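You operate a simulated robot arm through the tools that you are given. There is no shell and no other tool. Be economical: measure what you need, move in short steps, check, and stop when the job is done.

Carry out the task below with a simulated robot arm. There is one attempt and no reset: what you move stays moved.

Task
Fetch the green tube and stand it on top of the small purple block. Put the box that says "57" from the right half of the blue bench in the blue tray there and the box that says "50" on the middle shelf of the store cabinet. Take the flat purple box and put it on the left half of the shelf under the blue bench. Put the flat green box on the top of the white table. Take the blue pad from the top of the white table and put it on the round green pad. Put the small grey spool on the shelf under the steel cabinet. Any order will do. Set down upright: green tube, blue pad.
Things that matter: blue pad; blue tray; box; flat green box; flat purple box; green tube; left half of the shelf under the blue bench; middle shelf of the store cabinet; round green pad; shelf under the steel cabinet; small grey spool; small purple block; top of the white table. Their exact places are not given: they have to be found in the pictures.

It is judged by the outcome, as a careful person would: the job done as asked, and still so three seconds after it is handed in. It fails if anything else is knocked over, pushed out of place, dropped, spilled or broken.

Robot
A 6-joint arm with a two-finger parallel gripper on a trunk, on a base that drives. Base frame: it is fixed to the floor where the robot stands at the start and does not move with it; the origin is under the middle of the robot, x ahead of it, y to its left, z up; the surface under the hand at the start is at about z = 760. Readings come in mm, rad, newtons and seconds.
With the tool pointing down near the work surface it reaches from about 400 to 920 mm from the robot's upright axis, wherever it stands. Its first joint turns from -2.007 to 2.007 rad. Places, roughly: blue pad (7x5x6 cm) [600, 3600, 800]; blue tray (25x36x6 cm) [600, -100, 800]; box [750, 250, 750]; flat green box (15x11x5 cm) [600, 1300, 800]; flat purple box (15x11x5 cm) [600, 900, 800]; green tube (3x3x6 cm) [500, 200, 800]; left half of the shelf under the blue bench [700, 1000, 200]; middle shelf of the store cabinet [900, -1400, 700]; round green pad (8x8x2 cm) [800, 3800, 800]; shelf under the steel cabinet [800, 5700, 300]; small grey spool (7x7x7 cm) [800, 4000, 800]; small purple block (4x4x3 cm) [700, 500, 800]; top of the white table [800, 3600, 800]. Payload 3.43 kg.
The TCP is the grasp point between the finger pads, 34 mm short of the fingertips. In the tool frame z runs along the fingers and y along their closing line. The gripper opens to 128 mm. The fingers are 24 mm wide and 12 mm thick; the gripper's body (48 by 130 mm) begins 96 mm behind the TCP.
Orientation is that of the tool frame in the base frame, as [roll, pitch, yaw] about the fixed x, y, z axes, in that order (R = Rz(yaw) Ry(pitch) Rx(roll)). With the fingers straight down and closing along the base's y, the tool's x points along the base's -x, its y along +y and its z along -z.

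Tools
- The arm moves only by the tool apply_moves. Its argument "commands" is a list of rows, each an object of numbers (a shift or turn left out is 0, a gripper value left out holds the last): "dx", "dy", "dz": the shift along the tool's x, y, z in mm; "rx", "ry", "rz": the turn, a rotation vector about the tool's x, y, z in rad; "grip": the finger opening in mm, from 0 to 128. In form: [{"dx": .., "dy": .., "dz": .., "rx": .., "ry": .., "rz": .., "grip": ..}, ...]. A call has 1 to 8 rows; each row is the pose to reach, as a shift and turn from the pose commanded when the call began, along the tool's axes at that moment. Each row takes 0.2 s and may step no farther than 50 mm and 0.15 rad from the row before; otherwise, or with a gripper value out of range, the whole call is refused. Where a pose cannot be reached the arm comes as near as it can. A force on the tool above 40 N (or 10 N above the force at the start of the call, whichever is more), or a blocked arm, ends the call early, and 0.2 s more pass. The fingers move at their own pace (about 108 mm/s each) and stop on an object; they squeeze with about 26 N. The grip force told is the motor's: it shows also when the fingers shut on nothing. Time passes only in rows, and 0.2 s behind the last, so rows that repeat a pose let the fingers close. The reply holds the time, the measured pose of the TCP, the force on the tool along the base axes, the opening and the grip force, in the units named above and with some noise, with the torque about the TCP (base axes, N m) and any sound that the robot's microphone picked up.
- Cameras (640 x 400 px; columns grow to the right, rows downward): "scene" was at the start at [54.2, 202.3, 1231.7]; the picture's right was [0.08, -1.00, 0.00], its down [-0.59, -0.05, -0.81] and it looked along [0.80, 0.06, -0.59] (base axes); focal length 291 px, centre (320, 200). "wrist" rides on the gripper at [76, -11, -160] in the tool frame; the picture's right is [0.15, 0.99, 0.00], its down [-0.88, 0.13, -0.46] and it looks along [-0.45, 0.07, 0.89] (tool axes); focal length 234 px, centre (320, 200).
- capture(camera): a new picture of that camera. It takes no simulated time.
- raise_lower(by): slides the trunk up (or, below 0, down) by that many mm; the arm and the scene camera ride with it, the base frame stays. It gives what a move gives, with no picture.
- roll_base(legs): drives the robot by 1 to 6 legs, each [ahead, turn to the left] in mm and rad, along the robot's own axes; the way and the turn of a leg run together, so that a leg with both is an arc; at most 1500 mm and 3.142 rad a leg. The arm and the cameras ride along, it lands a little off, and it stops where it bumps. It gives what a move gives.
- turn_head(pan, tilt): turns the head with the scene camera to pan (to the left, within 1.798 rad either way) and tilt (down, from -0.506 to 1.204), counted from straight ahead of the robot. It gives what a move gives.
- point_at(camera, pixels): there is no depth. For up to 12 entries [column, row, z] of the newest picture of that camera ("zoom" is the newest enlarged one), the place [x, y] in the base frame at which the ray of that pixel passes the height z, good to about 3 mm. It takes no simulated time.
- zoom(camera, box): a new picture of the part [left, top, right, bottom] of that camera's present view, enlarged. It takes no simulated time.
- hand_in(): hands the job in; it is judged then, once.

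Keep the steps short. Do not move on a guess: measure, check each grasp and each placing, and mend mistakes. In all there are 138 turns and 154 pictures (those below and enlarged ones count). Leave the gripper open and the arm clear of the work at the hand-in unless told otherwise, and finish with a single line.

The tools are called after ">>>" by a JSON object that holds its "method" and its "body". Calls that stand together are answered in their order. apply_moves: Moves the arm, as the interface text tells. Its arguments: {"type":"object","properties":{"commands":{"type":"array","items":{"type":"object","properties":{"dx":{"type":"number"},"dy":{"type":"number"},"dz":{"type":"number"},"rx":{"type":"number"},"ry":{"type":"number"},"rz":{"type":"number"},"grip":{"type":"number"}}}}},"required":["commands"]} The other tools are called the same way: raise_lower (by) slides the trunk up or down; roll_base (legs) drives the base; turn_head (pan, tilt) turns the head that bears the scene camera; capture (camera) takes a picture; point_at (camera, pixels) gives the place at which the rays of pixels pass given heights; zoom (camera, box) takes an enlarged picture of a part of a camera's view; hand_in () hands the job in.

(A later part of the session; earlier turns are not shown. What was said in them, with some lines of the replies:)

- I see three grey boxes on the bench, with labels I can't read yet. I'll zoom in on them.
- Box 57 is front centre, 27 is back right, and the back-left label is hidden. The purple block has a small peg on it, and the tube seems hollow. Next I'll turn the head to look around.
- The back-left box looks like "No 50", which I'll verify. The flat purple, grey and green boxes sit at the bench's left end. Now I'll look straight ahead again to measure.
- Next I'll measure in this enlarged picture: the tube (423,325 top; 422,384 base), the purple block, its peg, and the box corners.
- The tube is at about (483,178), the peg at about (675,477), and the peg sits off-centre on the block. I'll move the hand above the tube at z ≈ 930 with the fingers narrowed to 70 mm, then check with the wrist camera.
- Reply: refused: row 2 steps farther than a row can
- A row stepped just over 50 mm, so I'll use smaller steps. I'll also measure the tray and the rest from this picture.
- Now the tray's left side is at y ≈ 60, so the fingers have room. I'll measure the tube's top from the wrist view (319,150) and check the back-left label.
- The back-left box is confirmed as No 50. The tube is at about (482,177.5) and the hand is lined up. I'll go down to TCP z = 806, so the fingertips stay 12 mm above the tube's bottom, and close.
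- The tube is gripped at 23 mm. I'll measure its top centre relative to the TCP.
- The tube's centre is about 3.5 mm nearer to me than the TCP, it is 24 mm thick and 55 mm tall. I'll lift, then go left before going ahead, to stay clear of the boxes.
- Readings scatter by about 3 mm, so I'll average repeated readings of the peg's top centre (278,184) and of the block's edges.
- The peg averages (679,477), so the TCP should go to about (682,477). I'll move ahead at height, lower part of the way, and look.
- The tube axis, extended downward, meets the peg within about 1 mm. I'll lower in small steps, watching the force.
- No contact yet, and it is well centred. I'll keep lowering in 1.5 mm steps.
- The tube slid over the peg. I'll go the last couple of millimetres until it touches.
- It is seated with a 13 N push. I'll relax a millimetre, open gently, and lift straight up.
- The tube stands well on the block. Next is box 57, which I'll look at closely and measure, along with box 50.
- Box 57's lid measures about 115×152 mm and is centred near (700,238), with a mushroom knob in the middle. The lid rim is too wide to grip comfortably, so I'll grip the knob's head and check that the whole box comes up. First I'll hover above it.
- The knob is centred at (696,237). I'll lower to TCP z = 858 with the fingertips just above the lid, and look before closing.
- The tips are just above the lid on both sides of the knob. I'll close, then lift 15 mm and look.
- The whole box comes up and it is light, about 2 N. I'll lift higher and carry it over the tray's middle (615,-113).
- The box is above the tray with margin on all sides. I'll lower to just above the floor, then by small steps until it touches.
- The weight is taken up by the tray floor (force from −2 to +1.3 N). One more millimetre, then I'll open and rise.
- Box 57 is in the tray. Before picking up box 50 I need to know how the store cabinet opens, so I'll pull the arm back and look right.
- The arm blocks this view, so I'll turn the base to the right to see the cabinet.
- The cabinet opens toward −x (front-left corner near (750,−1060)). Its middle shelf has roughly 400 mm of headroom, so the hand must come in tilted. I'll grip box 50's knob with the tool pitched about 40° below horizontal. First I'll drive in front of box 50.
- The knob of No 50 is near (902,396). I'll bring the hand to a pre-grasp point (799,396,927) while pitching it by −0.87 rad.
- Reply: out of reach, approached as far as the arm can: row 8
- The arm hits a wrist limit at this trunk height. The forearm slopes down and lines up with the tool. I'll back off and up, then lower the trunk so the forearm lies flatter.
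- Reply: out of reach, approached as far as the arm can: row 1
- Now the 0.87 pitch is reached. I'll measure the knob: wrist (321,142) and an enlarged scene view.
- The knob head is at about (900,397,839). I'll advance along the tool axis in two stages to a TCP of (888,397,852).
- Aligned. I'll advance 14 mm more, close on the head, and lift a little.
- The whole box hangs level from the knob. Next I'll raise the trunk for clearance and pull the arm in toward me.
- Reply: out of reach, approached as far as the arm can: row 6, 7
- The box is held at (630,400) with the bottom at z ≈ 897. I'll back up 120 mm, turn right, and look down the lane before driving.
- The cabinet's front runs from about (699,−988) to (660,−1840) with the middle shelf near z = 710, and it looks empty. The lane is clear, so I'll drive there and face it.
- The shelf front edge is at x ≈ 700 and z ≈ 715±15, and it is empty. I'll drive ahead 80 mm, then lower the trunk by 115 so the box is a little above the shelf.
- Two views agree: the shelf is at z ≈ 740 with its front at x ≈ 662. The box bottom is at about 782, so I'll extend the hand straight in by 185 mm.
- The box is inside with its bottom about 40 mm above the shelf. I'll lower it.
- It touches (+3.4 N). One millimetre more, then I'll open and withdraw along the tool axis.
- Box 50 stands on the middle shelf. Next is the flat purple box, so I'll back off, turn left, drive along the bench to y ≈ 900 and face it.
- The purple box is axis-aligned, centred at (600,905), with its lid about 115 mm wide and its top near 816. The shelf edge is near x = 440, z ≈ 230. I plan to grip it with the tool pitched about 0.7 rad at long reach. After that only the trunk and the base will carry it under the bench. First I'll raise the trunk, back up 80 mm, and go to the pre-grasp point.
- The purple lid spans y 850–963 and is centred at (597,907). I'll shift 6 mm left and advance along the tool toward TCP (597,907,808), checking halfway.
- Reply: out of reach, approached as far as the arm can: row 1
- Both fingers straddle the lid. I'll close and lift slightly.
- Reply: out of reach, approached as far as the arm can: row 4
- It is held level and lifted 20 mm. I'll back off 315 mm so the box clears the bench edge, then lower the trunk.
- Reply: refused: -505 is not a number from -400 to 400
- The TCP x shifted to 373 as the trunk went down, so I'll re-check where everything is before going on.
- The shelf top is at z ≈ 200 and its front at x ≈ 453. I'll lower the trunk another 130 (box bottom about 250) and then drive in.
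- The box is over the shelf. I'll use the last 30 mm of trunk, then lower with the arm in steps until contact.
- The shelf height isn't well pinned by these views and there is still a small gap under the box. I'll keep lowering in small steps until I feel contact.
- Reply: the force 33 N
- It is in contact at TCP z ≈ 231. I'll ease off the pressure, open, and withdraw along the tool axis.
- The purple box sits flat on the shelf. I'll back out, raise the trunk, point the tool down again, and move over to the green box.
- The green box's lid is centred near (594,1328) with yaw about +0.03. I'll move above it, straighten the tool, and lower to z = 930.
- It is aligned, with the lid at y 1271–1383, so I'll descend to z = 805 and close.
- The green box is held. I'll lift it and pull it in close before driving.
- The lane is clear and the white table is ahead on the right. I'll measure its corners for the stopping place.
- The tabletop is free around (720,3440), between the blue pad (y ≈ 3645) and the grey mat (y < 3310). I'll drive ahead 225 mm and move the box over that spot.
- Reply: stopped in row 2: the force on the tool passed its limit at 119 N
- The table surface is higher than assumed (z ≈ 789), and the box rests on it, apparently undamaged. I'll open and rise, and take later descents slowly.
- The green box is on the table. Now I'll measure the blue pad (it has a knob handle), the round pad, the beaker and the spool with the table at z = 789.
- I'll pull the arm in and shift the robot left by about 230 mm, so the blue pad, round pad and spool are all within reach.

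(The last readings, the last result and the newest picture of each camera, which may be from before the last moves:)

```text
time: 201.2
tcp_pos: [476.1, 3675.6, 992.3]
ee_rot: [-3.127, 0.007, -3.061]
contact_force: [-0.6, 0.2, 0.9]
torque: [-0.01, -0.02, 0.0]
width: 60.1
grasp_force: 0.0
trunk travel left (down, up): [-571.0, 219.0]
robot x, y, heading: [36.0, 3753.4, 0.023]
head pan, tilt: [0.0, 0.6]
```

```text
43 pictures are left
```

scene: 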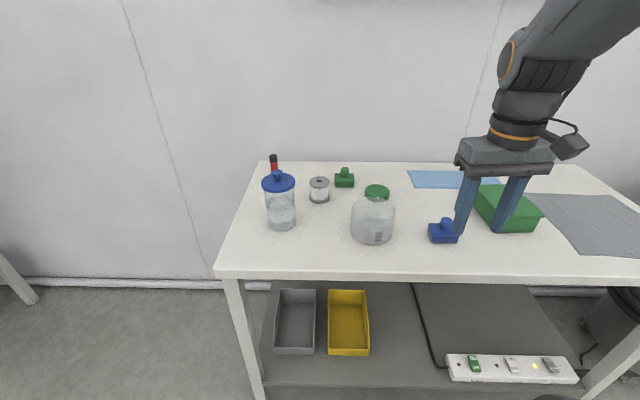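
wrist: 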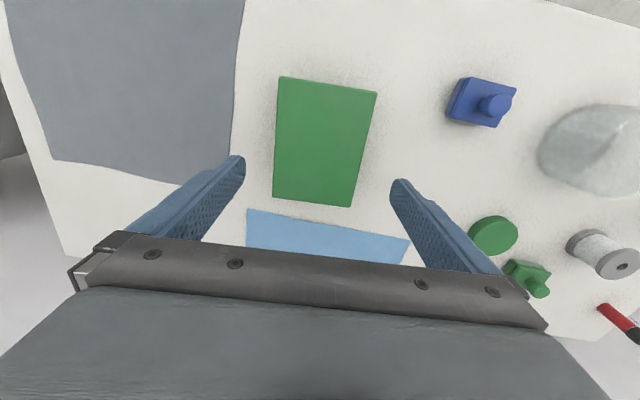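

I'll move above the blue pad's knob at about (655,3647), straightening the tool, down to z = 940.

>>> {"method": "apply_moves", "body": {"commands": [{"dx": -45, "dy": -11, "dz": 5, "rz": 0.04}, {"dx": -90, "dy": -22, "dz": 15, "rz": 0.08}, {"dx": -134, "dy": -33, "dz": 30, "rz": 0.08}, {"dx": -176, "dy": -43, "dz": 52, "rz": 0.08}, {"dx": -176, "dy": -43, "dz": 52, "rz": 0.08}]}}

>>> {"method": "capture", "body": {"camera": "wrist"}}

>>> {"method": "zoom", "body": {"camera": "wrist", "box": [260, 100, 380, 200]}}

```text
time: 202.4
tcp_pos: [657.1, 3645.1, 940.1]
ee_rot: [-3.127, 0.008, 3.141]
contact_force: [-0.4, 0.7, 0.4]
torque: [-0.01, 0.0, 0.02]
width: 60.0
grasp_force: 0.2
trunk travel left (down, up): [-571.0, 219.0]
robot x, y, heading: [31.5, 3753.2, 0.026]
head pan, tilt: [0.0, 0.6]
```

```text
42 pictures are left
```

wrist: 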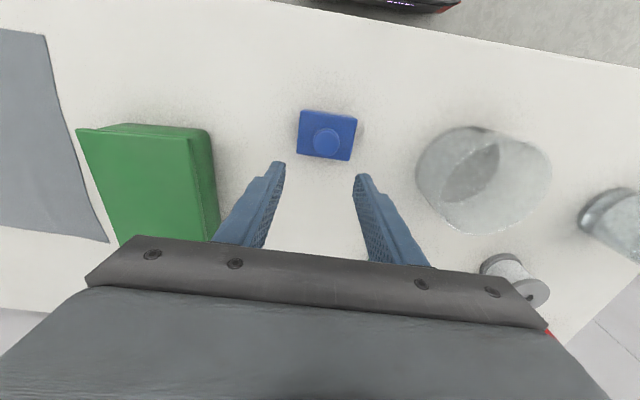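

```text
4.00 times, centred on (320, 150) of wrist
```

zoom: 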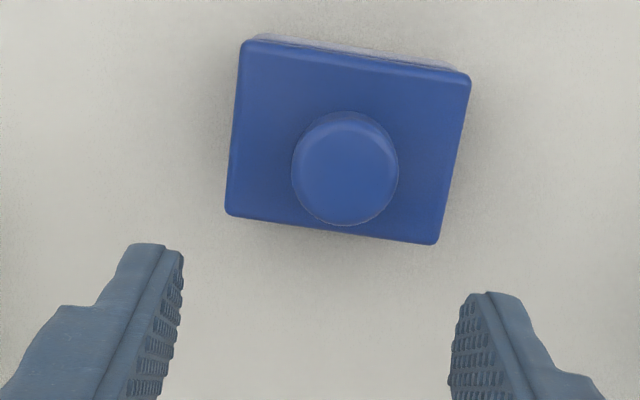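

>>> {"method": "point_at", "body": {"camera": "zoom", "pixels": [[345, 166, 848], [345, 166, 848], [345, 166, 848], [242, 42, 815], [470, 76, 815], [436, 244, 815], [226, 213, 815], [345, 166, 840]]}}

>>> {"method": "zoom", "body": {"camera": "scene", "box": [410, 180, 490, 260]}}

```text
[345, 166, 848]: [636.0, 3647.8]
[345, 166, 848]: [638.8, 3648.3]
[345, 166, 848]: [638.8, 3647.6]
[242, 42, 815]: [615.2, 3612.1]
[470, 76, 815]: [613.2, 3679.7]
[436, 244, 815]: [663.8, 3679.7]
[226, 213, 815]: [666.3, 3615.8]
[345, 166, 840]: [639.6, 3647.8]
```

```text
5.00 times, centred on (450, 220) of scene
```

zoom: 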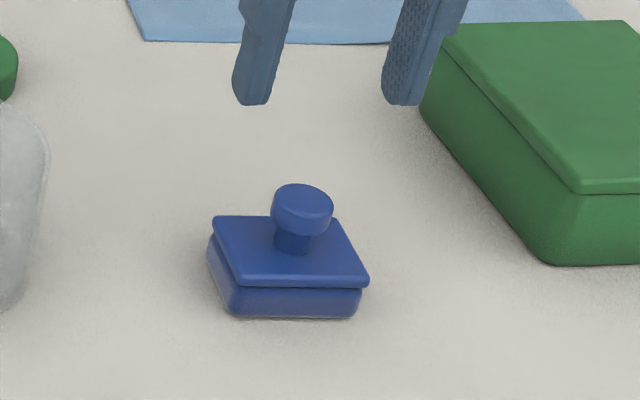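

The knob is really at about (638,3648), which suggests the table is at z ≈ 800. I'll shift and lower to z = 872 and look.

>>> {"method": "apply_moves", "body": {"commands": [{"dx": 19, "dy": 3, "dz": 20}, {"dx": 19, "dy": 3, "dz": 45}, {"dx": 19, "dy": 3, "dz": 60}, {"dx": 19, "dy": 3, "dz": 68}, {"dx": 19, "dy": 3, "dz": 68}]}}

>>> {"method": "zoom", "body": {"camera": "scene", "box": [410, 180, 490, 260]}}

>>> {"method": "zoom", "body": {"camera": "wrist", "box": [250, 120, 390, 220]}}

```text
time: 203.6
tcp_pos: [637.1, 3645.4, 873.6]
ee_rot: [-3.129, 0.007, 3.141]
contact_force: [-0.2, -0.3, -0.2]
torque: [0.0, -0.01, 0.03]
width: 60.1
grasp_force: 0.2
trunk travel left (down, up): [-571.0, 219.0]
robot x, y, heading: [37.0, 3751.2, 0.024]
head pan, tilt: [0.0, 0.6]
```

```text
5.00 times, centred on (450, 220) of scene
```

zoom: 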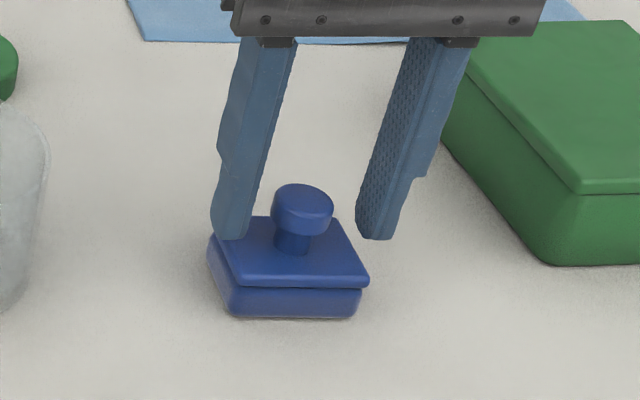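

```text
4.00 times, centred on (320, 170) of wrist
```

zoom: 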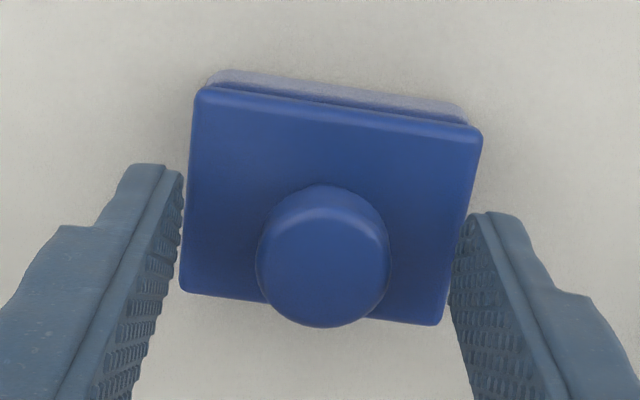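

The fingertips are already below the knob's head on both sides. I'll close here and lift 25 mm.

>>> {"method": "apply_moves", "body": {"commands": [{"dz": 1, "grip": 10}, {"dz": 1, "grip": 10}, {"dz": 1, "grip": 10}, {"dz": -12}, {"dz": -25}, {"dz": -25}]}}

>>> {"method": "zoom", "body": {"camera": "scene", "box": [330, 160, 490, 260]}}

```text
time: 205.0
tcp_pos: [637.8, 3647.5, 898.7]
ee_rot: [-3.127, 0.006, -3.141]
contact_force: [0.7, 0.1, -0.9]
torque: [-0.02, 0.01, -0.02]
width: 26.8
grasp_force: 26.1
trunk travel left (down, up): [-571.0, 219.0]
robot x, y, heading: [33.9, 3751.7, 0.024]
head pan, tilt: [0.0, 0.6]
```

```text
4.00 times, centred on (410, 210) of scene
```

zoom: 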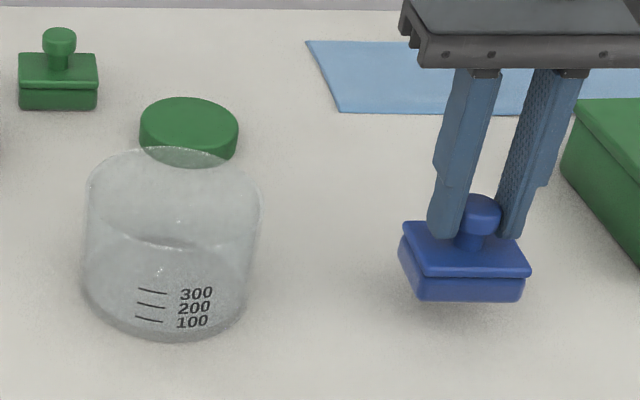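

The blue pad is held. I'll measure the round green pad's top disc from this view.

>>> {"method": "point_at", "body": {"camera": "zoom", "pixels": [[189, 126, 820], [189, 126, 820], [189, 126, 820], [139, 128, 820], [239, 128, 820], [189, 98, 820], [189, 155, 820], [172, 150, 870], [260, 215, 870], [172, 340, 800]]}}

>>> {"method": "apply_moves", "body": {"commands": [{"dz": -45}, {"dz": -90}, {"dx": -30, "dy": 20, "dz": -90}, {"dx": -65, "dy": 45, "dz": -90}, {"dx": -100, "dy": 70, "dz": -90}, {"dx": -130, "dy": 95, "dz": -90}, {"dx": -160, "dy": 115, "dz": -90}]}}

>>> {"method": "capture", "body": {"camera": "wrist"}}

```text
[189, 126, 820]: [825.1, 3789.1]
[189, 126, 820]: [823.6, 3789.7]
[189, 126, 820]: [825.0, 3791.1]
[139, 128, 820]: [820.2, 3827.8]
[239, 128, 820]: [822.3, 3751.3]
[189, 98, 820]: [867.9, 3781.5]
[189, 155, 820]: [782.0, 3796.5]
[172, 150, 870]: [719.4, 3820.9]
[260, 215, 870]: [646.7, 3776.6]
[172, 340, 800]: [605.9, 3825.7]
```

```text
time: 206.6
tcp_pos: [796.8, 3762.7, 987.0]
ee_rot: [-3.128, 0.009, 3.141]
contact_force: [0.5, 0.5, 0.0]
torque: [0.0, -0.05, 0.02]
width: 26.9
grasp_force: 25.6
trunk travel left (down, up): [-571.0, 219.0]
robot x, y, heading: [34.6, 3752.2, 0.027]
head pan, tilt: [0.0, 0.6]
```

```text
36 pictures are left
```

wrist: 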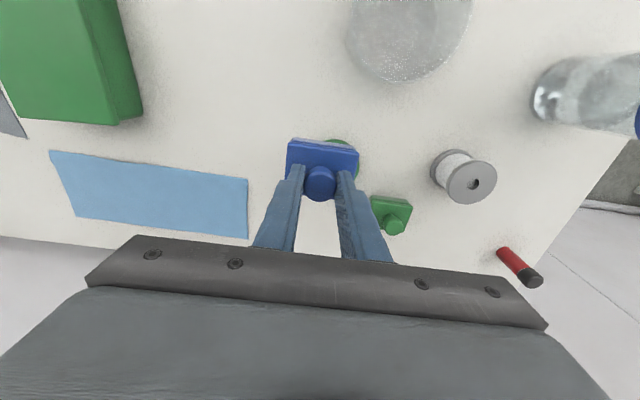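

>>> {"method": "point_at", "body": {"camera": "wrist", "pixels": [[334, 139, 818], [334, 139, 818], [350, 144, 818], [360, 160, 818], [359, 178, 818]]}}

>>> {"method": "zoom", "body": {"camera": "wrist", "box": [270, 120, 390, 220]}}

```text
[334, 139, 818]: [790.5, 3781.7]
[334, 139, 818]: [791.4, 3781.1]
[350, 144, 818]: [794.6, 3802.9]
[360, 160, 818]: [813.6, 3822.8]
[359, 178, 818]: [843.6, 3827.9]
```

```text
4.00 times, centred on (330, 170) of wrist
```

zoom: 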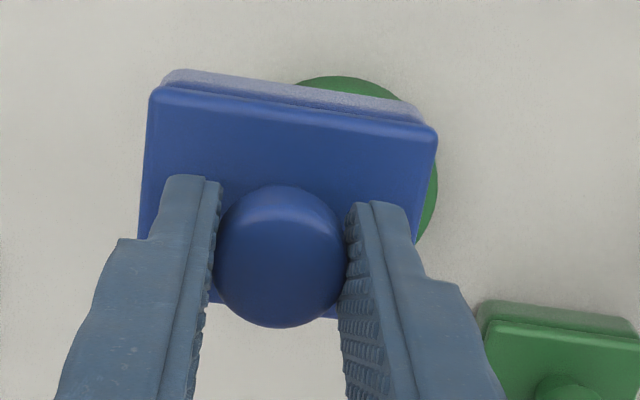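

Both views agree that the round pad is centred at (826,3790). I'll move over it and lower to just above.

>>> {"method": "apply_moves", "body": {"commands": [{"dx": -28, "dy": 27.5}, {"dx": -28, "dy": 27.5, "dz": 40}, {"dx": -28, "dy": 27.5, "dz": 70}, {"dx": -28, "dy": 27.5, "dz": 78}, {"dx": -28, "dy": 27.5, "dz": 78}]}}

>>> {"method": "zoom", "body": {"camera": "scene", "box": [330, 140, 430, 220]}}

>>> {"method": "zoom", "body": {"camera": "wrist", "box": [240, 100, 400, 220]}}

```text
time: 207.8
tcp_pos: [824.8, 3790.3, 907.9]
ee_rot: [-3.128, 0.006, 3.141]
contact_force: [-0.2, 0.4, 0.1]
torque: [0.01, 0.01, -0.01]
width: 26.9
grasp_force: 25.9
trunk travel left (down, up): [-571.0, 219.0]
robot x, y, heading: [33.2, 3757.6, 0.023]
head pan, tilt: [0.0, 0.6]
```

```text
5.00 times, centred on (380, 180) of scene
```

zoom: 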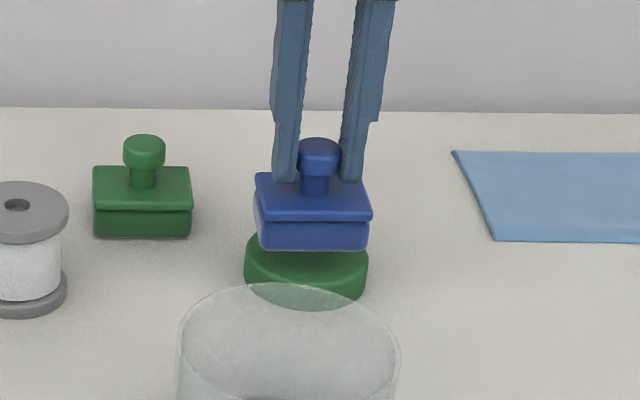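

```text
3.33 times, centred on (320, 160) of wrist
```

zoom: 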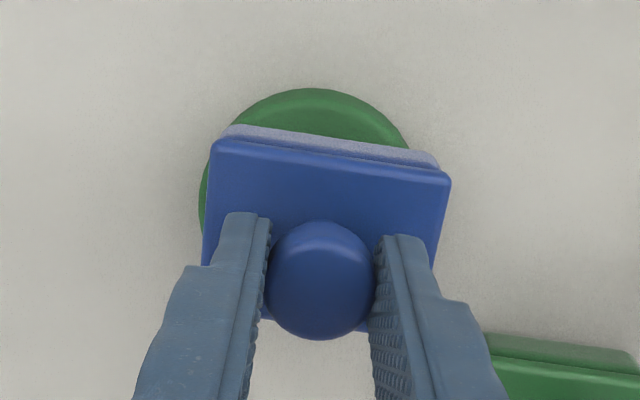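

It is well centred, and I'll nudge 3 mm left. Next I'll lower in 2 mm steps until contact.

>>> {"method": "apply_moves", "body": {"commands": [{"dy": 3, "dz": 4}, {"dy": 3, "dz": 8}, {"dy": 3, "dz": 10}, {"dy": 3, "dz": 12}, {"dy": 3, "dz": 14}]}}

```text
time: 209.0
tcp_pos: [826.1, 3793.8, 895.2]
ee_rot: [-3.129, 0.006, 3.141]
contact_force: [0.2, 0.5, -0.6]
torque: [0.01, 0.01, 0.01]
width: 26.8
grasp_force: 25.8
trunk travel left (down, up): [-571.0, 219.0]
robot x, y, heading: [34.0, 3755.1, 0.025]
head pan, tilt: [0.0, 0.6]
```

>>> {"method": "apply_moves", "body": {"commands": [{"dz": 1.5}, {"dz": 3}, {"dz": 4.5}, {"dz": 6}]}}

```text
time: 210.0
tcp_pos: [826.0, 3793.0, 890.8]
ee_rot: [-3.127, 0.01, 3.14]
contact_force: [-3.9, 0.1, 18.0]
torque: [0.12, 0.28, 0.01]
width: 26.6
grasp_force: 26.4
trunk travel left (down, up): [-571.0, 219.0]
robot x, y, heading: [36.1, 3753.5, 0.02]
head pan, tilt: [0.0, 0.6]
```

Contact at 18 N. I'll ease off, open, rise, and check.

>>> {"method": "apply_moves", "body": {"commands": [{"dz": -2}, {"dz": -2, "grip": 35}, {"dz": -2, "grip": 55}, {"dz": -2, "grip": 60}, {"dz": -40}, {"dz": -85}, {"dz": -130}]}}

>>> {"method": "zoom", "body": {"camera": "scene", "box": [255, 130, 435, 260]}}

>>> {"method": "capture", "body": {"camera": "wrist"}}

```text
time: 211.6
tcp_pos: [823.9, 3793.6, 1019.1]
ee_rot: [-3.127, 0.007, -3.14]
contact_force: [0.3, -0.1, -1.9]
torque: [0.0, 0.05, 0.03]
width: 59.9
grasp_force: 0.0
trunk travel left (down, up): [-571.0, 219.0]
robot x, y, heading: [32.3, 3752.7, 0.021]
head pan, tilt: [0.0, 0.6]
```

```text
3.08 times, centred on (345, 195) of scene
```

zoom: 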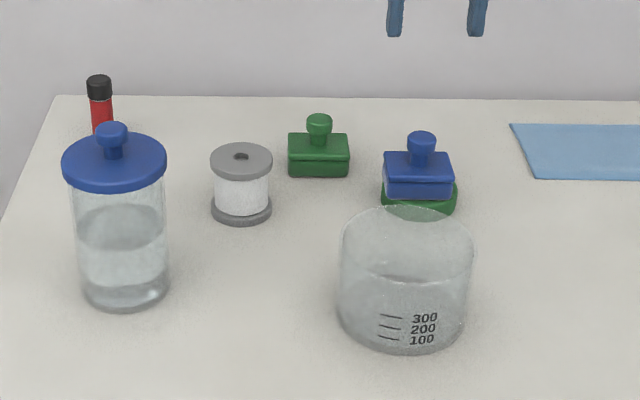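

```text
31 pictures are left
```

wrist: 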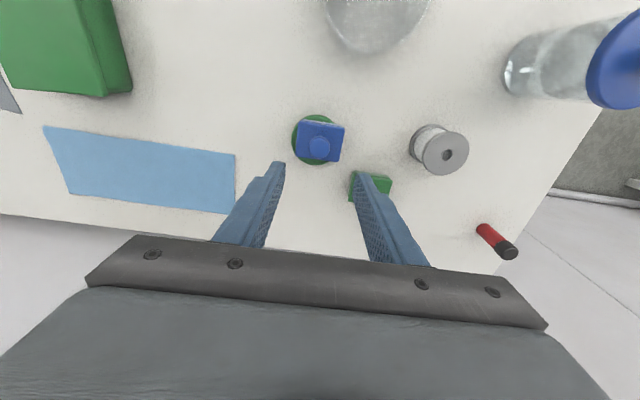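

The blue pad sits upright on the round pad. Before taking the spool, I'll look toward the steel cabinet on the left to choose the grip angle.

>>> {"method": "turn_head", "body": {"pan": 1.15, "tilt": 0.35}}

>>> {"method": "capture", "body": {"camera": "scene"}}

```text
time: 213.0
tcp_pos: [822.6, 3795.8, 1018.7]
ee_rot: [-3.127, 0.009, -3.141]
contact_force: [0.0, 0.3, 0.0]
torque: [-0.03, -0.02, 0.04]
width: 60.0
grasp_force: 0.1
trunk travel left (down, up): [-571.0, 219.0]
robot x, y, heading: [36.6, 3751.7, 0.024]
head pan, tilt: [1.15, 0.351]
```

```text
30 pictures are left
```

scene: 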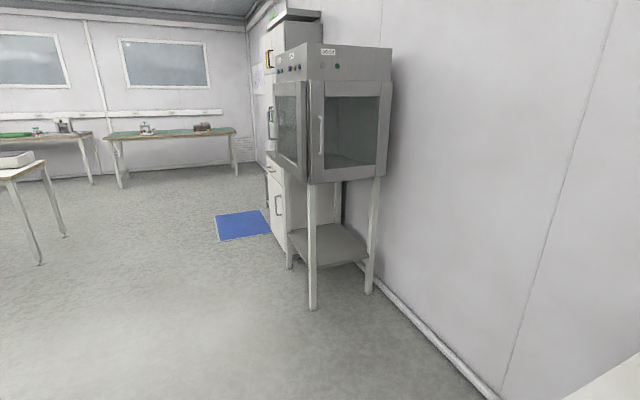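

>>> {"method": "point_at", "body": {"camera": "scene", "pixels": [[313, 309, 0], [370, 294, 0], [290, 268, 0], [308, 183, 900], [308, 183, 850], [308, 183, 800], [318, 264, 200], [318, 264, 250], [318, 264, 300], [368, 255, 300], [290, 236, 300]]}}

>>> {"method": "zoom", "body": {"camera": "scene", "box": [250, 160, 410, 320]}}

```text
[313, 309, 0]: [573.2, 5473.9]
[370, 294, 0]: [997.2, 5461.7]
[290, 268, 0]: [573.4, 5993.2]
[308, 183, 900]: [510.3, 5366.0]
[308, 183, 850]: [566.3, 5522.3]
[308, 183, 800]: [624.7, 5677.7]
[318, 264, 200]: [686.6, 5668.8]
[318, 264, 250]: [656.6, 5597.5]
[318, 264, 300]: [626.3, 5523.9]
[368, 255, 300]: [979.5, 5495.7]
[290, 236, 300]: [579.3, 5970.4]
```

```text
2.50 times, centred on (330, 240) of scene
```

zoom: 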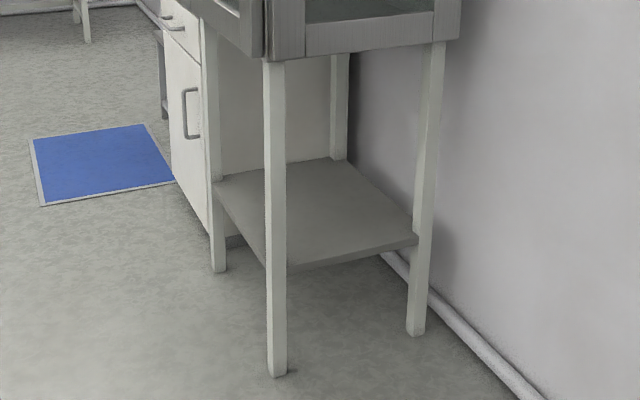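

The steel cabinet stands on legs (x 573–997, y 5474–5993). Its shelf is near z ≈ 300 and its underside near 860, so there is good headroom and a slightly pitched grip will do. Now I'll locate the spool and its neighbours from the wrist picture.

>>> {"method": "point_at", "body": {"camera": "wrist", "pixels": [[447, 154, 868], [447, 154, 868], [421, 150, 868], [469, 155, 868], [443, 131, 868], [444, 175, 868], [349, 171, 826], [391, 178, 826], [385, 202, 826], [610, 60, 960], [588, 70, 960], [508, 75, 800]]}}

```text
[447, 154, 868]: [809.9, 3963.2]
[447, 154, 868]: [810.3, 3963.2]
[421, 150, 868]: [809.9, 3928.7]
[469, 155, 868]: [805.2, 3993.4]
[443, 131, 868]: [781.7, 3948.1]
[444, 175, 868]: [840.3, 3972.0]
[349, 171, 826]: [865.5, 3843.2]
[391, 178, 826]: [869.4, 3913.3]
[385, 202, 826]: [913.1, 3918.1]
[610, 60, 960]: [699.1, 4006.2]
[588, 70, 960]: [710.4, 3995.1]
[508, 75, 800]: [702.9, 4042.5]
```

The spool is at (810,3962). The green stamp is behind it (x ≥ 865) and the bottle lid near (665,4037), so there is room for a hand pitched 0.25 rad. I'll go to a pre-grasp point about 100 mm back along that axis.

>>> {"method": "apply_moves", "body": {"commands": [{"dx": 10, "dy": 42, "ry": -0.06, "grip": 100}, {"dx": 20, "dy": 84, "ry": -0.12}, {"dx": 30, "dy": 126, "ry": -0.18}, {"dx": 41, "dy": 167, "ry": -0.25}, {"dx": 41, "dy": 167, "dz": 40, "ry": -0.25}, {"dx": 41, "dy": 167, "dz": 75, "ry": -0.25}, {"dx": 41, "dy": 167, "dz": 75, "ry": -0.25}]}}

>>> {"method": "turn_head", "body": {"pan": 0.0, "tilt": 0.6}}

>>> {"method": "capture", "body": {"camera": "wrist"}}

>>> {"method": "capture", "body": {"camera": "scene"}}

```text
time: 214.6
tcp_pos: [784.2, 3960.9, 941.7]
ee_rot: [-3.128, 0.259, -3.139]
contact_force: [0.1, -0.2, -0.1]
torque: [-0.01, 0.0, 0.0]
width: 100.0
grasp_force: 0.0
trunk travel left (down, up): [-571.0, 219.0]
robot x, y, heading: [32.8, 3752.3, 0.026]
head pan, tilt: [1.15, 0.351]
```

```text
time: 215.9
tcp_pos: [784.6, 3959.6, 943.6]
ee_rot: [-3.128, 0.257, -3.138]
contact_force: [-1.1, -0.1, 0.4]
torque: [-0.01, 0.02, 0.07]
width: 99.7
grasp_force: 0.2
trunk travel left (down, up): [-571.0, 219.0]
robot x, y, heading: [34.9, 3750.1, 0.026]
head pan, tilt: [0.0, 0.6]
```

```text
28 pictures are left
```

wrist: 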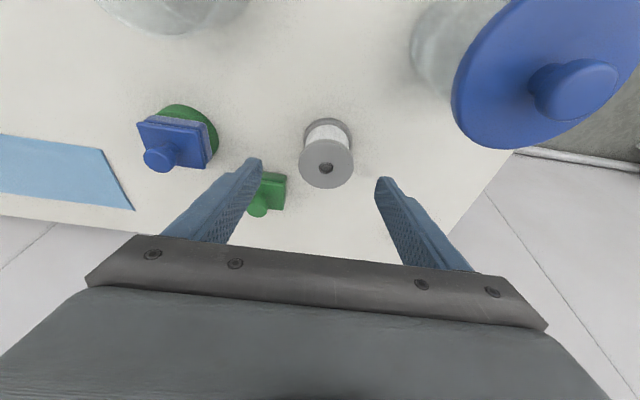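

```text
27 pictures are left
```

scene: 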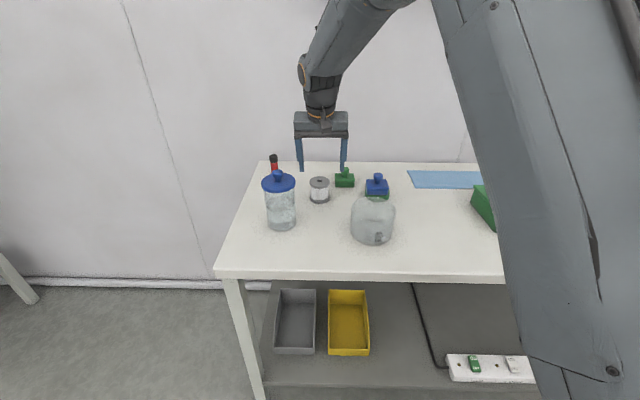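

>>> {"method": "point_at", "body": {"camera": "wrist", "pixels": [[326, 165, 868], [326, 165, 868], [326, 165, 868], [300, 165, 868], [353, 167, 868], [452, 105, 950], [520, 150, 950], [575, 80, 980], [326, 128, 804]]}}

```text
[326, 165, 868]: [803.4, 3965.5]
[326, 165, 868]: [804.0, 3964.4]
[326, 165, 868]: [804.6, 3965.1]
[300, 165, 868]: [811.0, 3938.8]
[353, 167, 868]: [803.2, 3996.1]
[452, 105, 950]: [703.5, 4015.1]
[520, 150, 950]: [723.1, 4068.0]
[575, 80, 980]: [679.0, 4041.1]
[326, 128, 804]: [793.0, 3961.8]
```

The spool axis is at about (806,3965). I'll shift 5 mm left and go down along the tool axis to TCP z ≈ 847, then look.

>>> {"method": "apply_moves", "body": {"commands": [{"dx": 6.5, "dy": 4.7, "dz": 10}, {"dx": 6.5, "dy": 4.7, "dz": 45}, {"dx": 6.5, "dy": 4.7, "dz": 75}, {"dx": 6.5, "dy": 4.7, "dz": 90}, {"dx": 6.5, "dy": 4.7, "dz": 97}, {"dx": 6.5, "dy": 4.7, "dz": 97}]}}

>>> {"method": "zoom", "body": {"camera": "scene", "box": [250, 110, 390, 220]}}

```text
time: 217.3
tcp_pos: [802.4, 3964.5, 847.9]
ee_rot: [-3.127, 0.258, -3.137]
contact_force: [0.6, 0.2, -1.1]
torque: [-0.02, 0.01, 0.0]
width: 100.0
grasp_force: 0.1
trunk travel left (down, up): [-571.0, 219.0]
robot x, y, heading: [36.3, 3749.8, 0.023]
head pan, tilt: [0.0, 0.6]
```

```text
3.64 times, centred on (320, 165) of scene
```

zoom: 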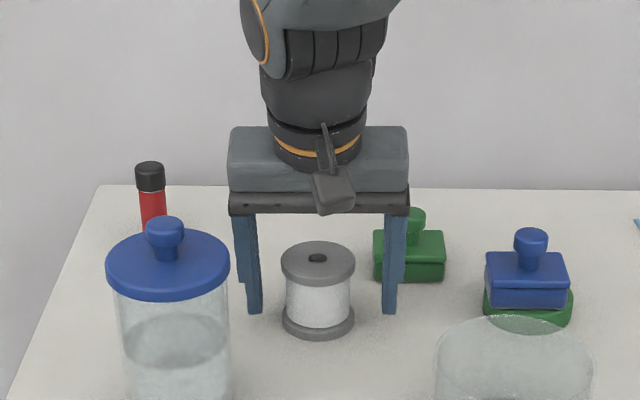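

The fingers stand on both sides of the spool, clear of everything. I'll close and lift 30 mm.

>>> {"method": "apply_moves", "body": {"commands": [{"grip": 40}, {"grip": 40}, {"grip": 40}, {"dx": -4, "dz": -14}, {"dx": -8, "dz": -29}, {"dx": -8, "dz": -29}]}}

>>> {"method": "zoom", "body": {"camera": "scene", "box": [250, 110, 390, 220]}}

```text
time: 218.8
tcp_pos: [803.3, 3964.5, 877.5]
ee_rot: [-3.128, 0.257, -3.139]
contact_force: [-0.6, 0.6, -0.8]
torque: [-0.02, 0.0, -0.02]
width: 61.2
grasp_force: 26.4
trunk travel left (down, up): [-571.0, 219.0]
robot x, y, heading: [36.3, 3750.3, 0.021]
head pan, tilt: [0.0, 0.6]
```

```text
3.64 times, centred on (320, 165) of scene
```

zoom: 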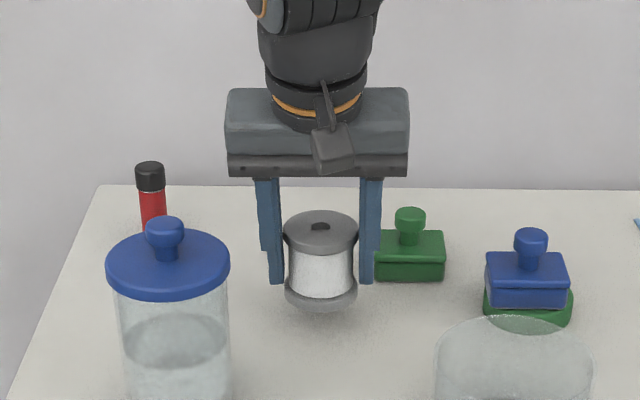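

The spool is held upright. I'll lift it high, shift right away from the bottle, and pull it in toward me.

>>> {"method": "apply_moves", "body": {"commands": [{"dx": -12, "dz": -46}, {"dx": -24, "dy": -10, "dz": -92}, {"dx": -36, "dy": -40, "dz": -128}, {"dx": -36, "dy": -85, "dz": -128}, {"dx": 8, "dy": -100, "dz": -142}, {"dx": 54, "dy": -115, "dz": -154}, {"dx": 100, "dy": -130, "dz": -166}, {"dx": 146, "dy": -140, "dz": -178}]}}

>>> {"method": "apply_moves", "body": {"commands": [{"dx": 46, "dy": -10, "dz": -12}, {"dx": 92, "dy": -15, "dz": -24}, {"dx": 138, "dy": -15, "dz": -36}]}}

>>> {"method": "capture", "body": {"camera": "scene"}}

```text
time: 220.6
tcp_pos: [616.4, 3825.9, 1011.8]
ee_rot: [-3.126, 0.256, -3.137]
contact_force: [0.9, 0.1, -2.1]
torque: [0.03, 0.02, 0.04]
width: 61.1
grasp_force: 25.4
trunk travel left (down, up): [-571.0, 219.0]
robot x, y, heading: [37.8, 3748.7, 0.028]
head pan, tilt: [0.0, 0.6]
```

```text
time: 221.3
tcp_pos: [473.5, 3811.6, 1012.6]
ee_rot: [-3.128, 0.257, -3.138]
contact_force: [1.0, -0.1, -1.3]
torque: [0.0, 0.09, -0.05]
width: 61.1
grasp_force: 26.1
trunk travel left (down, up): [-571.0, 219.0]
robot x, y, heading: [34.0, 3754.7, 0.024]
head pan, tilt: [0.0, 0.6]
```

```text
24 pictures are left
```

scene: 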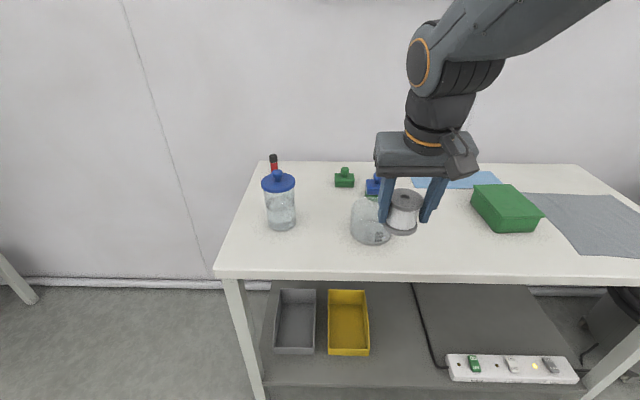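

All the table items are in place. I'll back off 200 mm, turn left, drive 1980 mm to the steel cabinet, and face it.

>>> {"method": "roll_base", "body": {"legs": [[-200, 0], [0, 1.547], [990, 0], [990, 0], [0, -1.571]]}}

>>> {"method": "turn_head", "body": {"pan": 0.0, "tilt": 0.6}}

>>> {"method": "capture", "body": {"camera": "scene"}}

```text
time: 240.1
tcp_pos: [298.0, 5771.0, 1012.7]
ee_rot: [-3.127, 0.257, 3.098]
contact_force: [-0.3, -0.7, -0.8]
torque: [0.0, -0.04, 0.01]
width: 60.9
grasp_force: 25.9
trunk travel left (down, up): [-571.0, 219.0]
robot x, y, heading: [-140.3, 5734.9, -0.025]
head pan, tilt: [0.0, 0.6]
```

```text
time: 240.7
tcp_pos: [298.8, 5771.8, 1011.4]
ee_rot: [-3.127, 0.257, 3.098]
contact_force: [0.7, -0.2, 0.0]
torque: [-0.02, -0.03, 0.02]
width: 60.9
grasp_force: 26.4
trunk travel left (down, up): [-571.0, 219.0]
robot x, y, heading: [-138.9, 5732.3, -0.022]
head pan, tilt: [0.0, 0.6]
```

```text
23 pictures are left
```

scene: 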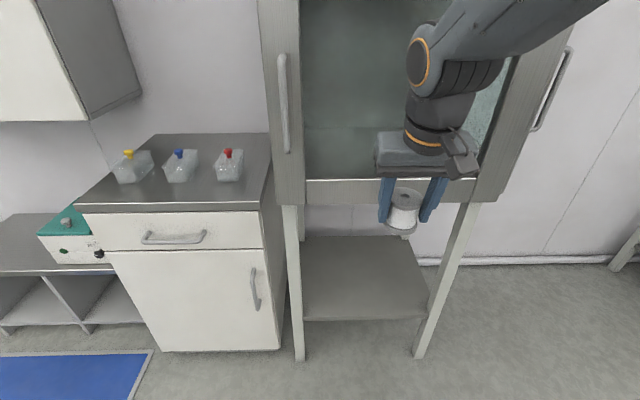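

>>> {"method": "point_at", "body": {"camera": "scene", "pixels": [[299, 361, 0], [419, 358, 0], [305, 320, 300], [428, 318, 300], [305, 320, 340], [428, 318, 340], [305, 237, 300], [391, 237, 300], [290, 205, 860], [490, 200, 860]]}}

>>> {"method": "zoom", "body": {"camera": "scene", "box": [270, 170, 500, 370]}}

```text
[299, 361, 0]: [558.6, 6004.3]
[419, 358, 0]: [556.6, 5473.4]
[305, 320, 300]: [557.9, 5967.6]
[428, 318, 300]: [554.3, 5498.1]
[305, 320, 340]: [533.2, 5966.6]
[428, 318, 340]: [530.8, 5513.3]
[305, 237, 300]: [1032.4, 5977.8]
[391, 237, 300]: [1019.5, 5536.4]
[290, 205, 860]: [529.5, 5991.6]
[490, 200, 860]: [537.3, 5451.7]
```

```text
2.00 times, centred on (385, 270) of scene
```

zoom: 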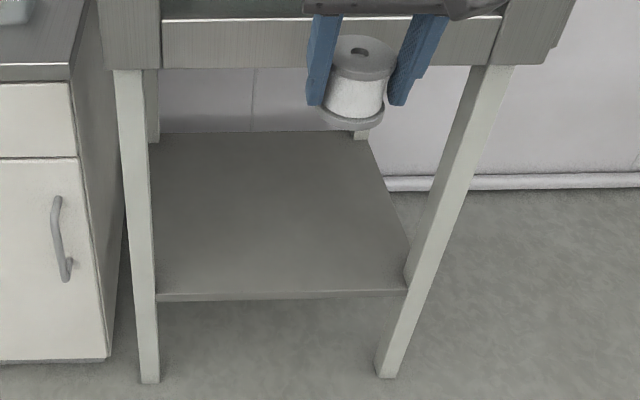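

The shelf front is at x ≈ 565, with legs at y ≈ 5490 and 5990, and there is plenty of headroom. I'll back up 270 mm and stretch the arm to long reach so that trunk and base can do the placing.

>>> {"method": "roll_base", "body": {"legs": [[-270, 0]]}}

>>> {"method": "apply_moves", "body": {"commands": [{"dx": -43, "dz": 20}, {"dx": -86, "dz": 40}, {"dx": -130, "dz": 60}, {"dx": -173, "dz": 81}, {"dx": -216, "dz": 101}, {"dx": -259, "dz": 121}, {"dx": -302, "dz": 141}, {"dx": -345, "dz": 161}]}}

>>> {"method": "apply_moves", "body": {"commands": [{"dx": -43, "dz": 20}, {"dx": -43, "dz": 20}]}}

```text
time: 242.6
tcp_pos: [29.5, 5778.2, 1013.2]
ee_rot: [-3.127, 0.257, 3.098]
contact_force: [0.4, -0.3, -1.7]
torque: [0.0, 0.01, 0.0]
width: 60.9
grasp_force: 25.7
trunk travel left (down, up): [-571.0, 219.0]
robot x, y, heading: [-412.4, 5738.9, -0.024]
head pan, tilt: [0.0, 0.6]
```

```text
time: 244.4
tcp_pos: [403.7, 5759.8, 945.7]
ee_rot: [-3.128, 0.258, 3.097]
contact_force: [-0.5, -0.1, 0.3]
torque: [0.0, 0.02, -0.01]
width: 60.7
grasp_force: 26.2
trunk travel left (down, up): [-571.0, 219.0]
robot x, y, heading: [-408.2, 5741.6, -0.026]
head pan, tilt: [0.0, 0.6]
```

```text
time: 245.0
tcp_pos: [449.4, 5757.1, 935.9]
ee_rot: [-3.128, 0.256, 3.098]
contact_force: [0.4, -0.8, -0.2]
torque: [0.05, 0.01, -0.01]
width: 60.8
grasp_force: 25.9
trunk travel left (down, up): [-571.0, 219.0]
robot x, y, heading: [-415.5, 5739.9, -0.027]
head pan, tilt: [0.0, 0.6]
```

The hand is at (449,5757,936), clear of the cabinet front. I'll lower the trunk in two moves.

>>> {"method": "raise_lower", "body": {"by": -400}}

>>> {"method": "raise_lower", "body": {"by": -140}}

>>> {"method": "capture", "body": {"camera": "scene"}}

>>> {"method": "capture", "body": {"camera": "wrist"}}

```text
time: 248.8
tcp_pos: [451.1, 5756.5, 536.8]
ee_rot: [-3.127, 0.256, 3.098]
contact_force: [0.5, 0.3, -0.8]
torque: [0.02, -0.01, -0.01]
width: 60.9
grasp_force: 25.8
trunk travel left (down, up): [-171.0, 619.0]
robot x, y, heading: [-410.7, 5741.0, -0.026]
head pan, tilt: [0.0, 0.6]
```

```text
time: 250.5
tcp_pos: [450.7, 5757.5, 396.5]
ee_rot: [-3.127, 0.259, 3.099]
contact_force: [-0.7, -0.1, 0.1]
torque: [0.01, 0.03, 0.02]
width: 61.1
grasp_force: 26.4
trunk travel left (down, up): [-31.0, 759.0]
robot x, y, heading: [-412.9, 5738.1, -0.021]
head pan, tilt: [0.0, 0.6]
```

```text
21 pictures are left
```

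scene: 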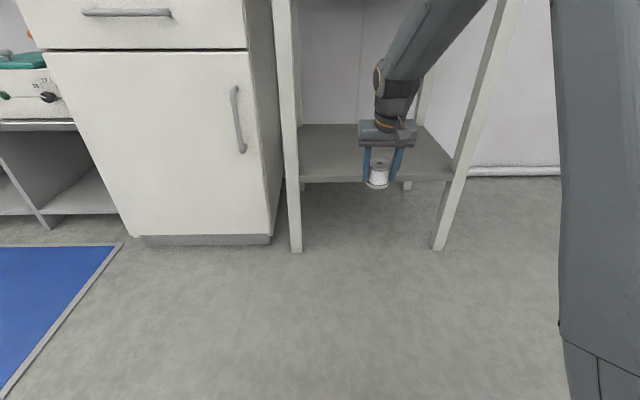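

```text
20 pictures are left
```

wrist: 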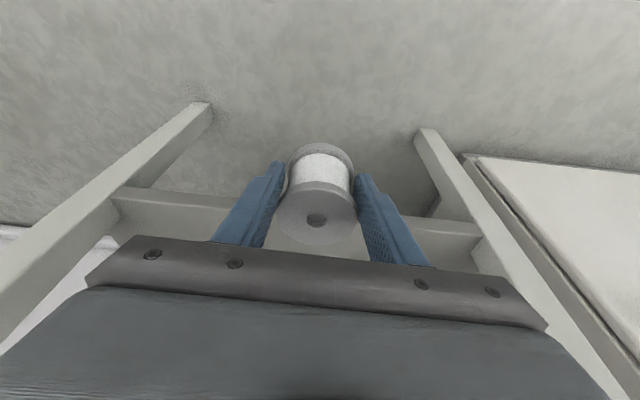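

>>> {"method": "point_at", "body": {"camera": "scene", "pixels": [[340, 180, 340], [340, 180, 320], [340, 180, 300], [340, 180, 280], [340, 125, 300], [297, 252, 0], [438, 250, 0]]}}

>>> {"method": "zoom", "body": {"camera": "scene", "box": [290, 100, 470, 200]}}

```text
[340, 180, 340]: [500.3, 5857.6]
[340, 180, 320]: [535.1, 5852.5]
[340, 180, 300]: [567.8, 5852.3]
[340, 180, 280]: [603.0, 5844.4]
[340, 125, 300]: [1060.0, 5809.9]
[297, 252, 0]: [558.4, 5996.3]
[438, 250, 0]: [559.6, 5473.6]
```

```text
3.56 times, centred on (380, 150) of scene
```

zoom: 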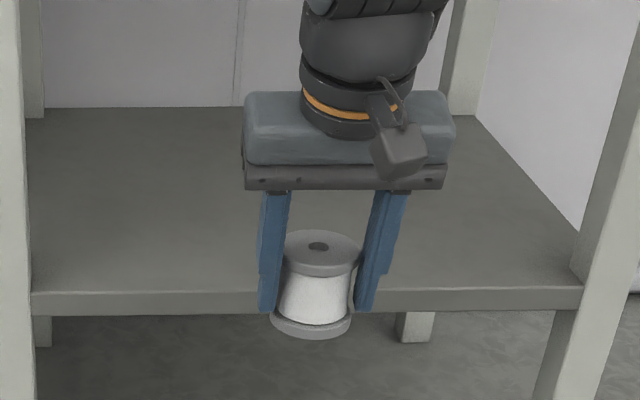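

The shelf top is at z ≈ 300 with its front at x ≈ 565. The spool bottom is at about 348, so I'll drive in 195 mm.

>>> {"method": "roll_base", "body": {"legs": [[195, 0]]}}

>>> {"method": "raise_lower", "body": {"by": -30}}

>>> {"method": "zoom", "body": {"camera": "scene", "box": [270, 60, 490, 220]}}

```text
time: 252.0
tcp_pos: [644.7, 5750.9, 395.9]
ee_rot: [-3.129, 0.255, 3.096]
contact_force: [0.3, -0.6, -1.0]
torque: [0.0, 0.01, 0.0]
width: 61.0
grasp_force: 26.5
trunk travel left (down, up): [-31.0, 759.0]
robot x, y, heading: [-219.4, 5734.9, -0.029]
head pan, tilt: [0.0, 0.6]
```

```text
time: 252.8
tcp_pos: [647.2, 5750.0, 368.7]
ee_rot: [-3.127, 0.264, 3.099]
contact_force: [6.8, 0.2, 18.8]
torque: [0.13, -0.5, -0.09]
width: 60.9
grasp_force: 26.1
trunk travel left (down, up): [-1.0, 789.0]
robot x, y, heading: [-216.1, 5735.2, -0.027]
head pan, tilt: [0.0, 0.6]
```

```text
2.50 times, centred on (380, 140) of scene
```

zoom: 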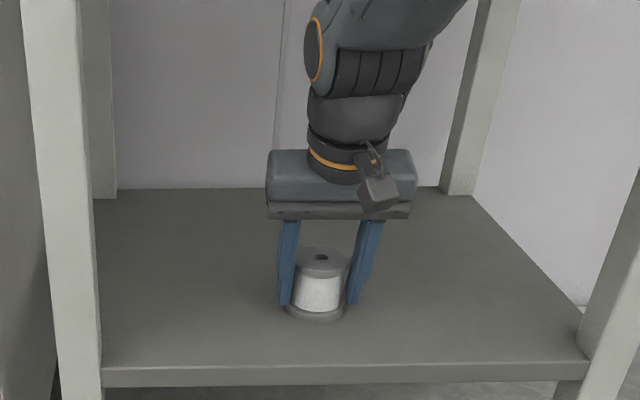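

It is in contact (19 N). I'll ease up slightly, open, and withdraw upward along the tool axis.

>>> {"method": "apply_moves", "body": {"commands": [{"dx": -0.4, "dz": -1.5}, {"dx": -0.4, "dz": -1.5}, {"dx": -0.4, "dz": -1.5, "grip": 68}, {"dx": -0.4, "dz": -1.5, "grip": 85}, {"dx": -0.4, "dz": -1.5, "grip": 100}, {"dx": -0.4, "dz": -40}, {"dx": -0.4, "dz": -80}, {"dx": -0.4, "dz": -115}]}}

>>> {"method": "zoom", "body": {"camera": "scene", "box": [270, 60, 490, 220]}}

```text
time: 254.6
tcp_pos: [613.9, 5753.8, 476.9]
ee_rot: [-3.128, 0.256, 3.096]
contact_force: [-0.6, 0.1, -0.7]
torque: [0.0, 0.02, -0.02]
width: 99.8
grasp_force: 0.0
trunk travel left (down, up): [-1.0, 789.0]
robot x, y, heading: [-217.2, 5735.3, -0.025]
head pan, tilt: [0.0, 0.6]
```

```text
2.50 times, centred on (380, 140) of scene
```

zoom: 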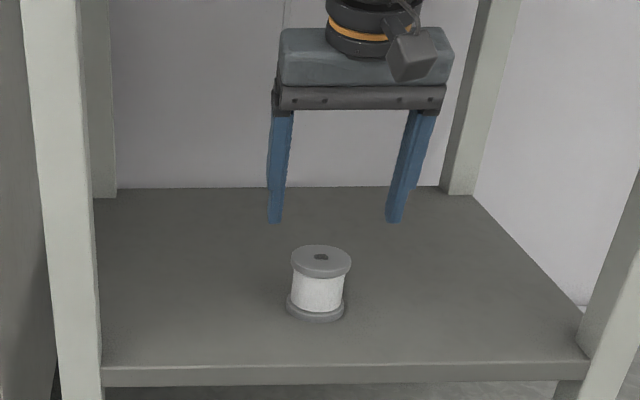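

The spool stands on the shelf. I'll back out so the arm is clear.

>>> {"method": "roll_base", "body": {"legs": [[-350, 0]]}}

>>> {"method": "capture", "body": {"camera": "scene"}}

```text
time: 256.9
tcp_pos: [265.6, 5762.4, 477.0]
ee_rot: [-3.128, 0.256, 3.093]
contact_force: [-0.3, -0.7, 0.4]
torque: [-0.02, -0.02, 0.01]
width: 99.8
grasp_force: 0.0
trunk travel left (down, up): [-1.0, 789.0]
robot x, y, heading: [-564.8, 5744.2, -0.029]
head pan, tilt: [0.0, 0.6]
```

```text
16 pictures are left
```

scene: 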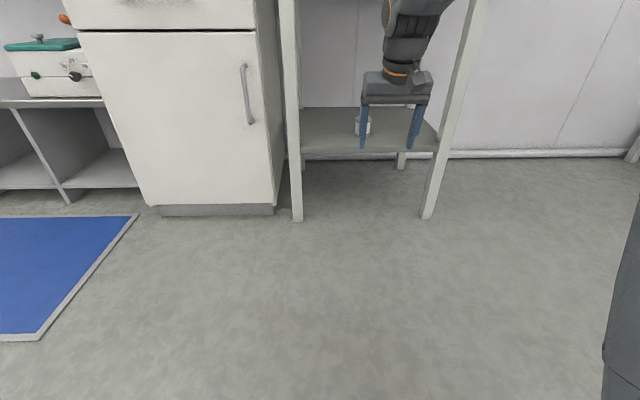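

The arm is clear, the gripper is open, and every item was seen in its place after release. I'm handing in.

>>> {"method": "hand_in", "body": {}}

```text
The job is handed in.
```

All seven placements are done and I saw each item in place after release; the flat green box touched down hard on the white table (119 N) but looked undamaged.
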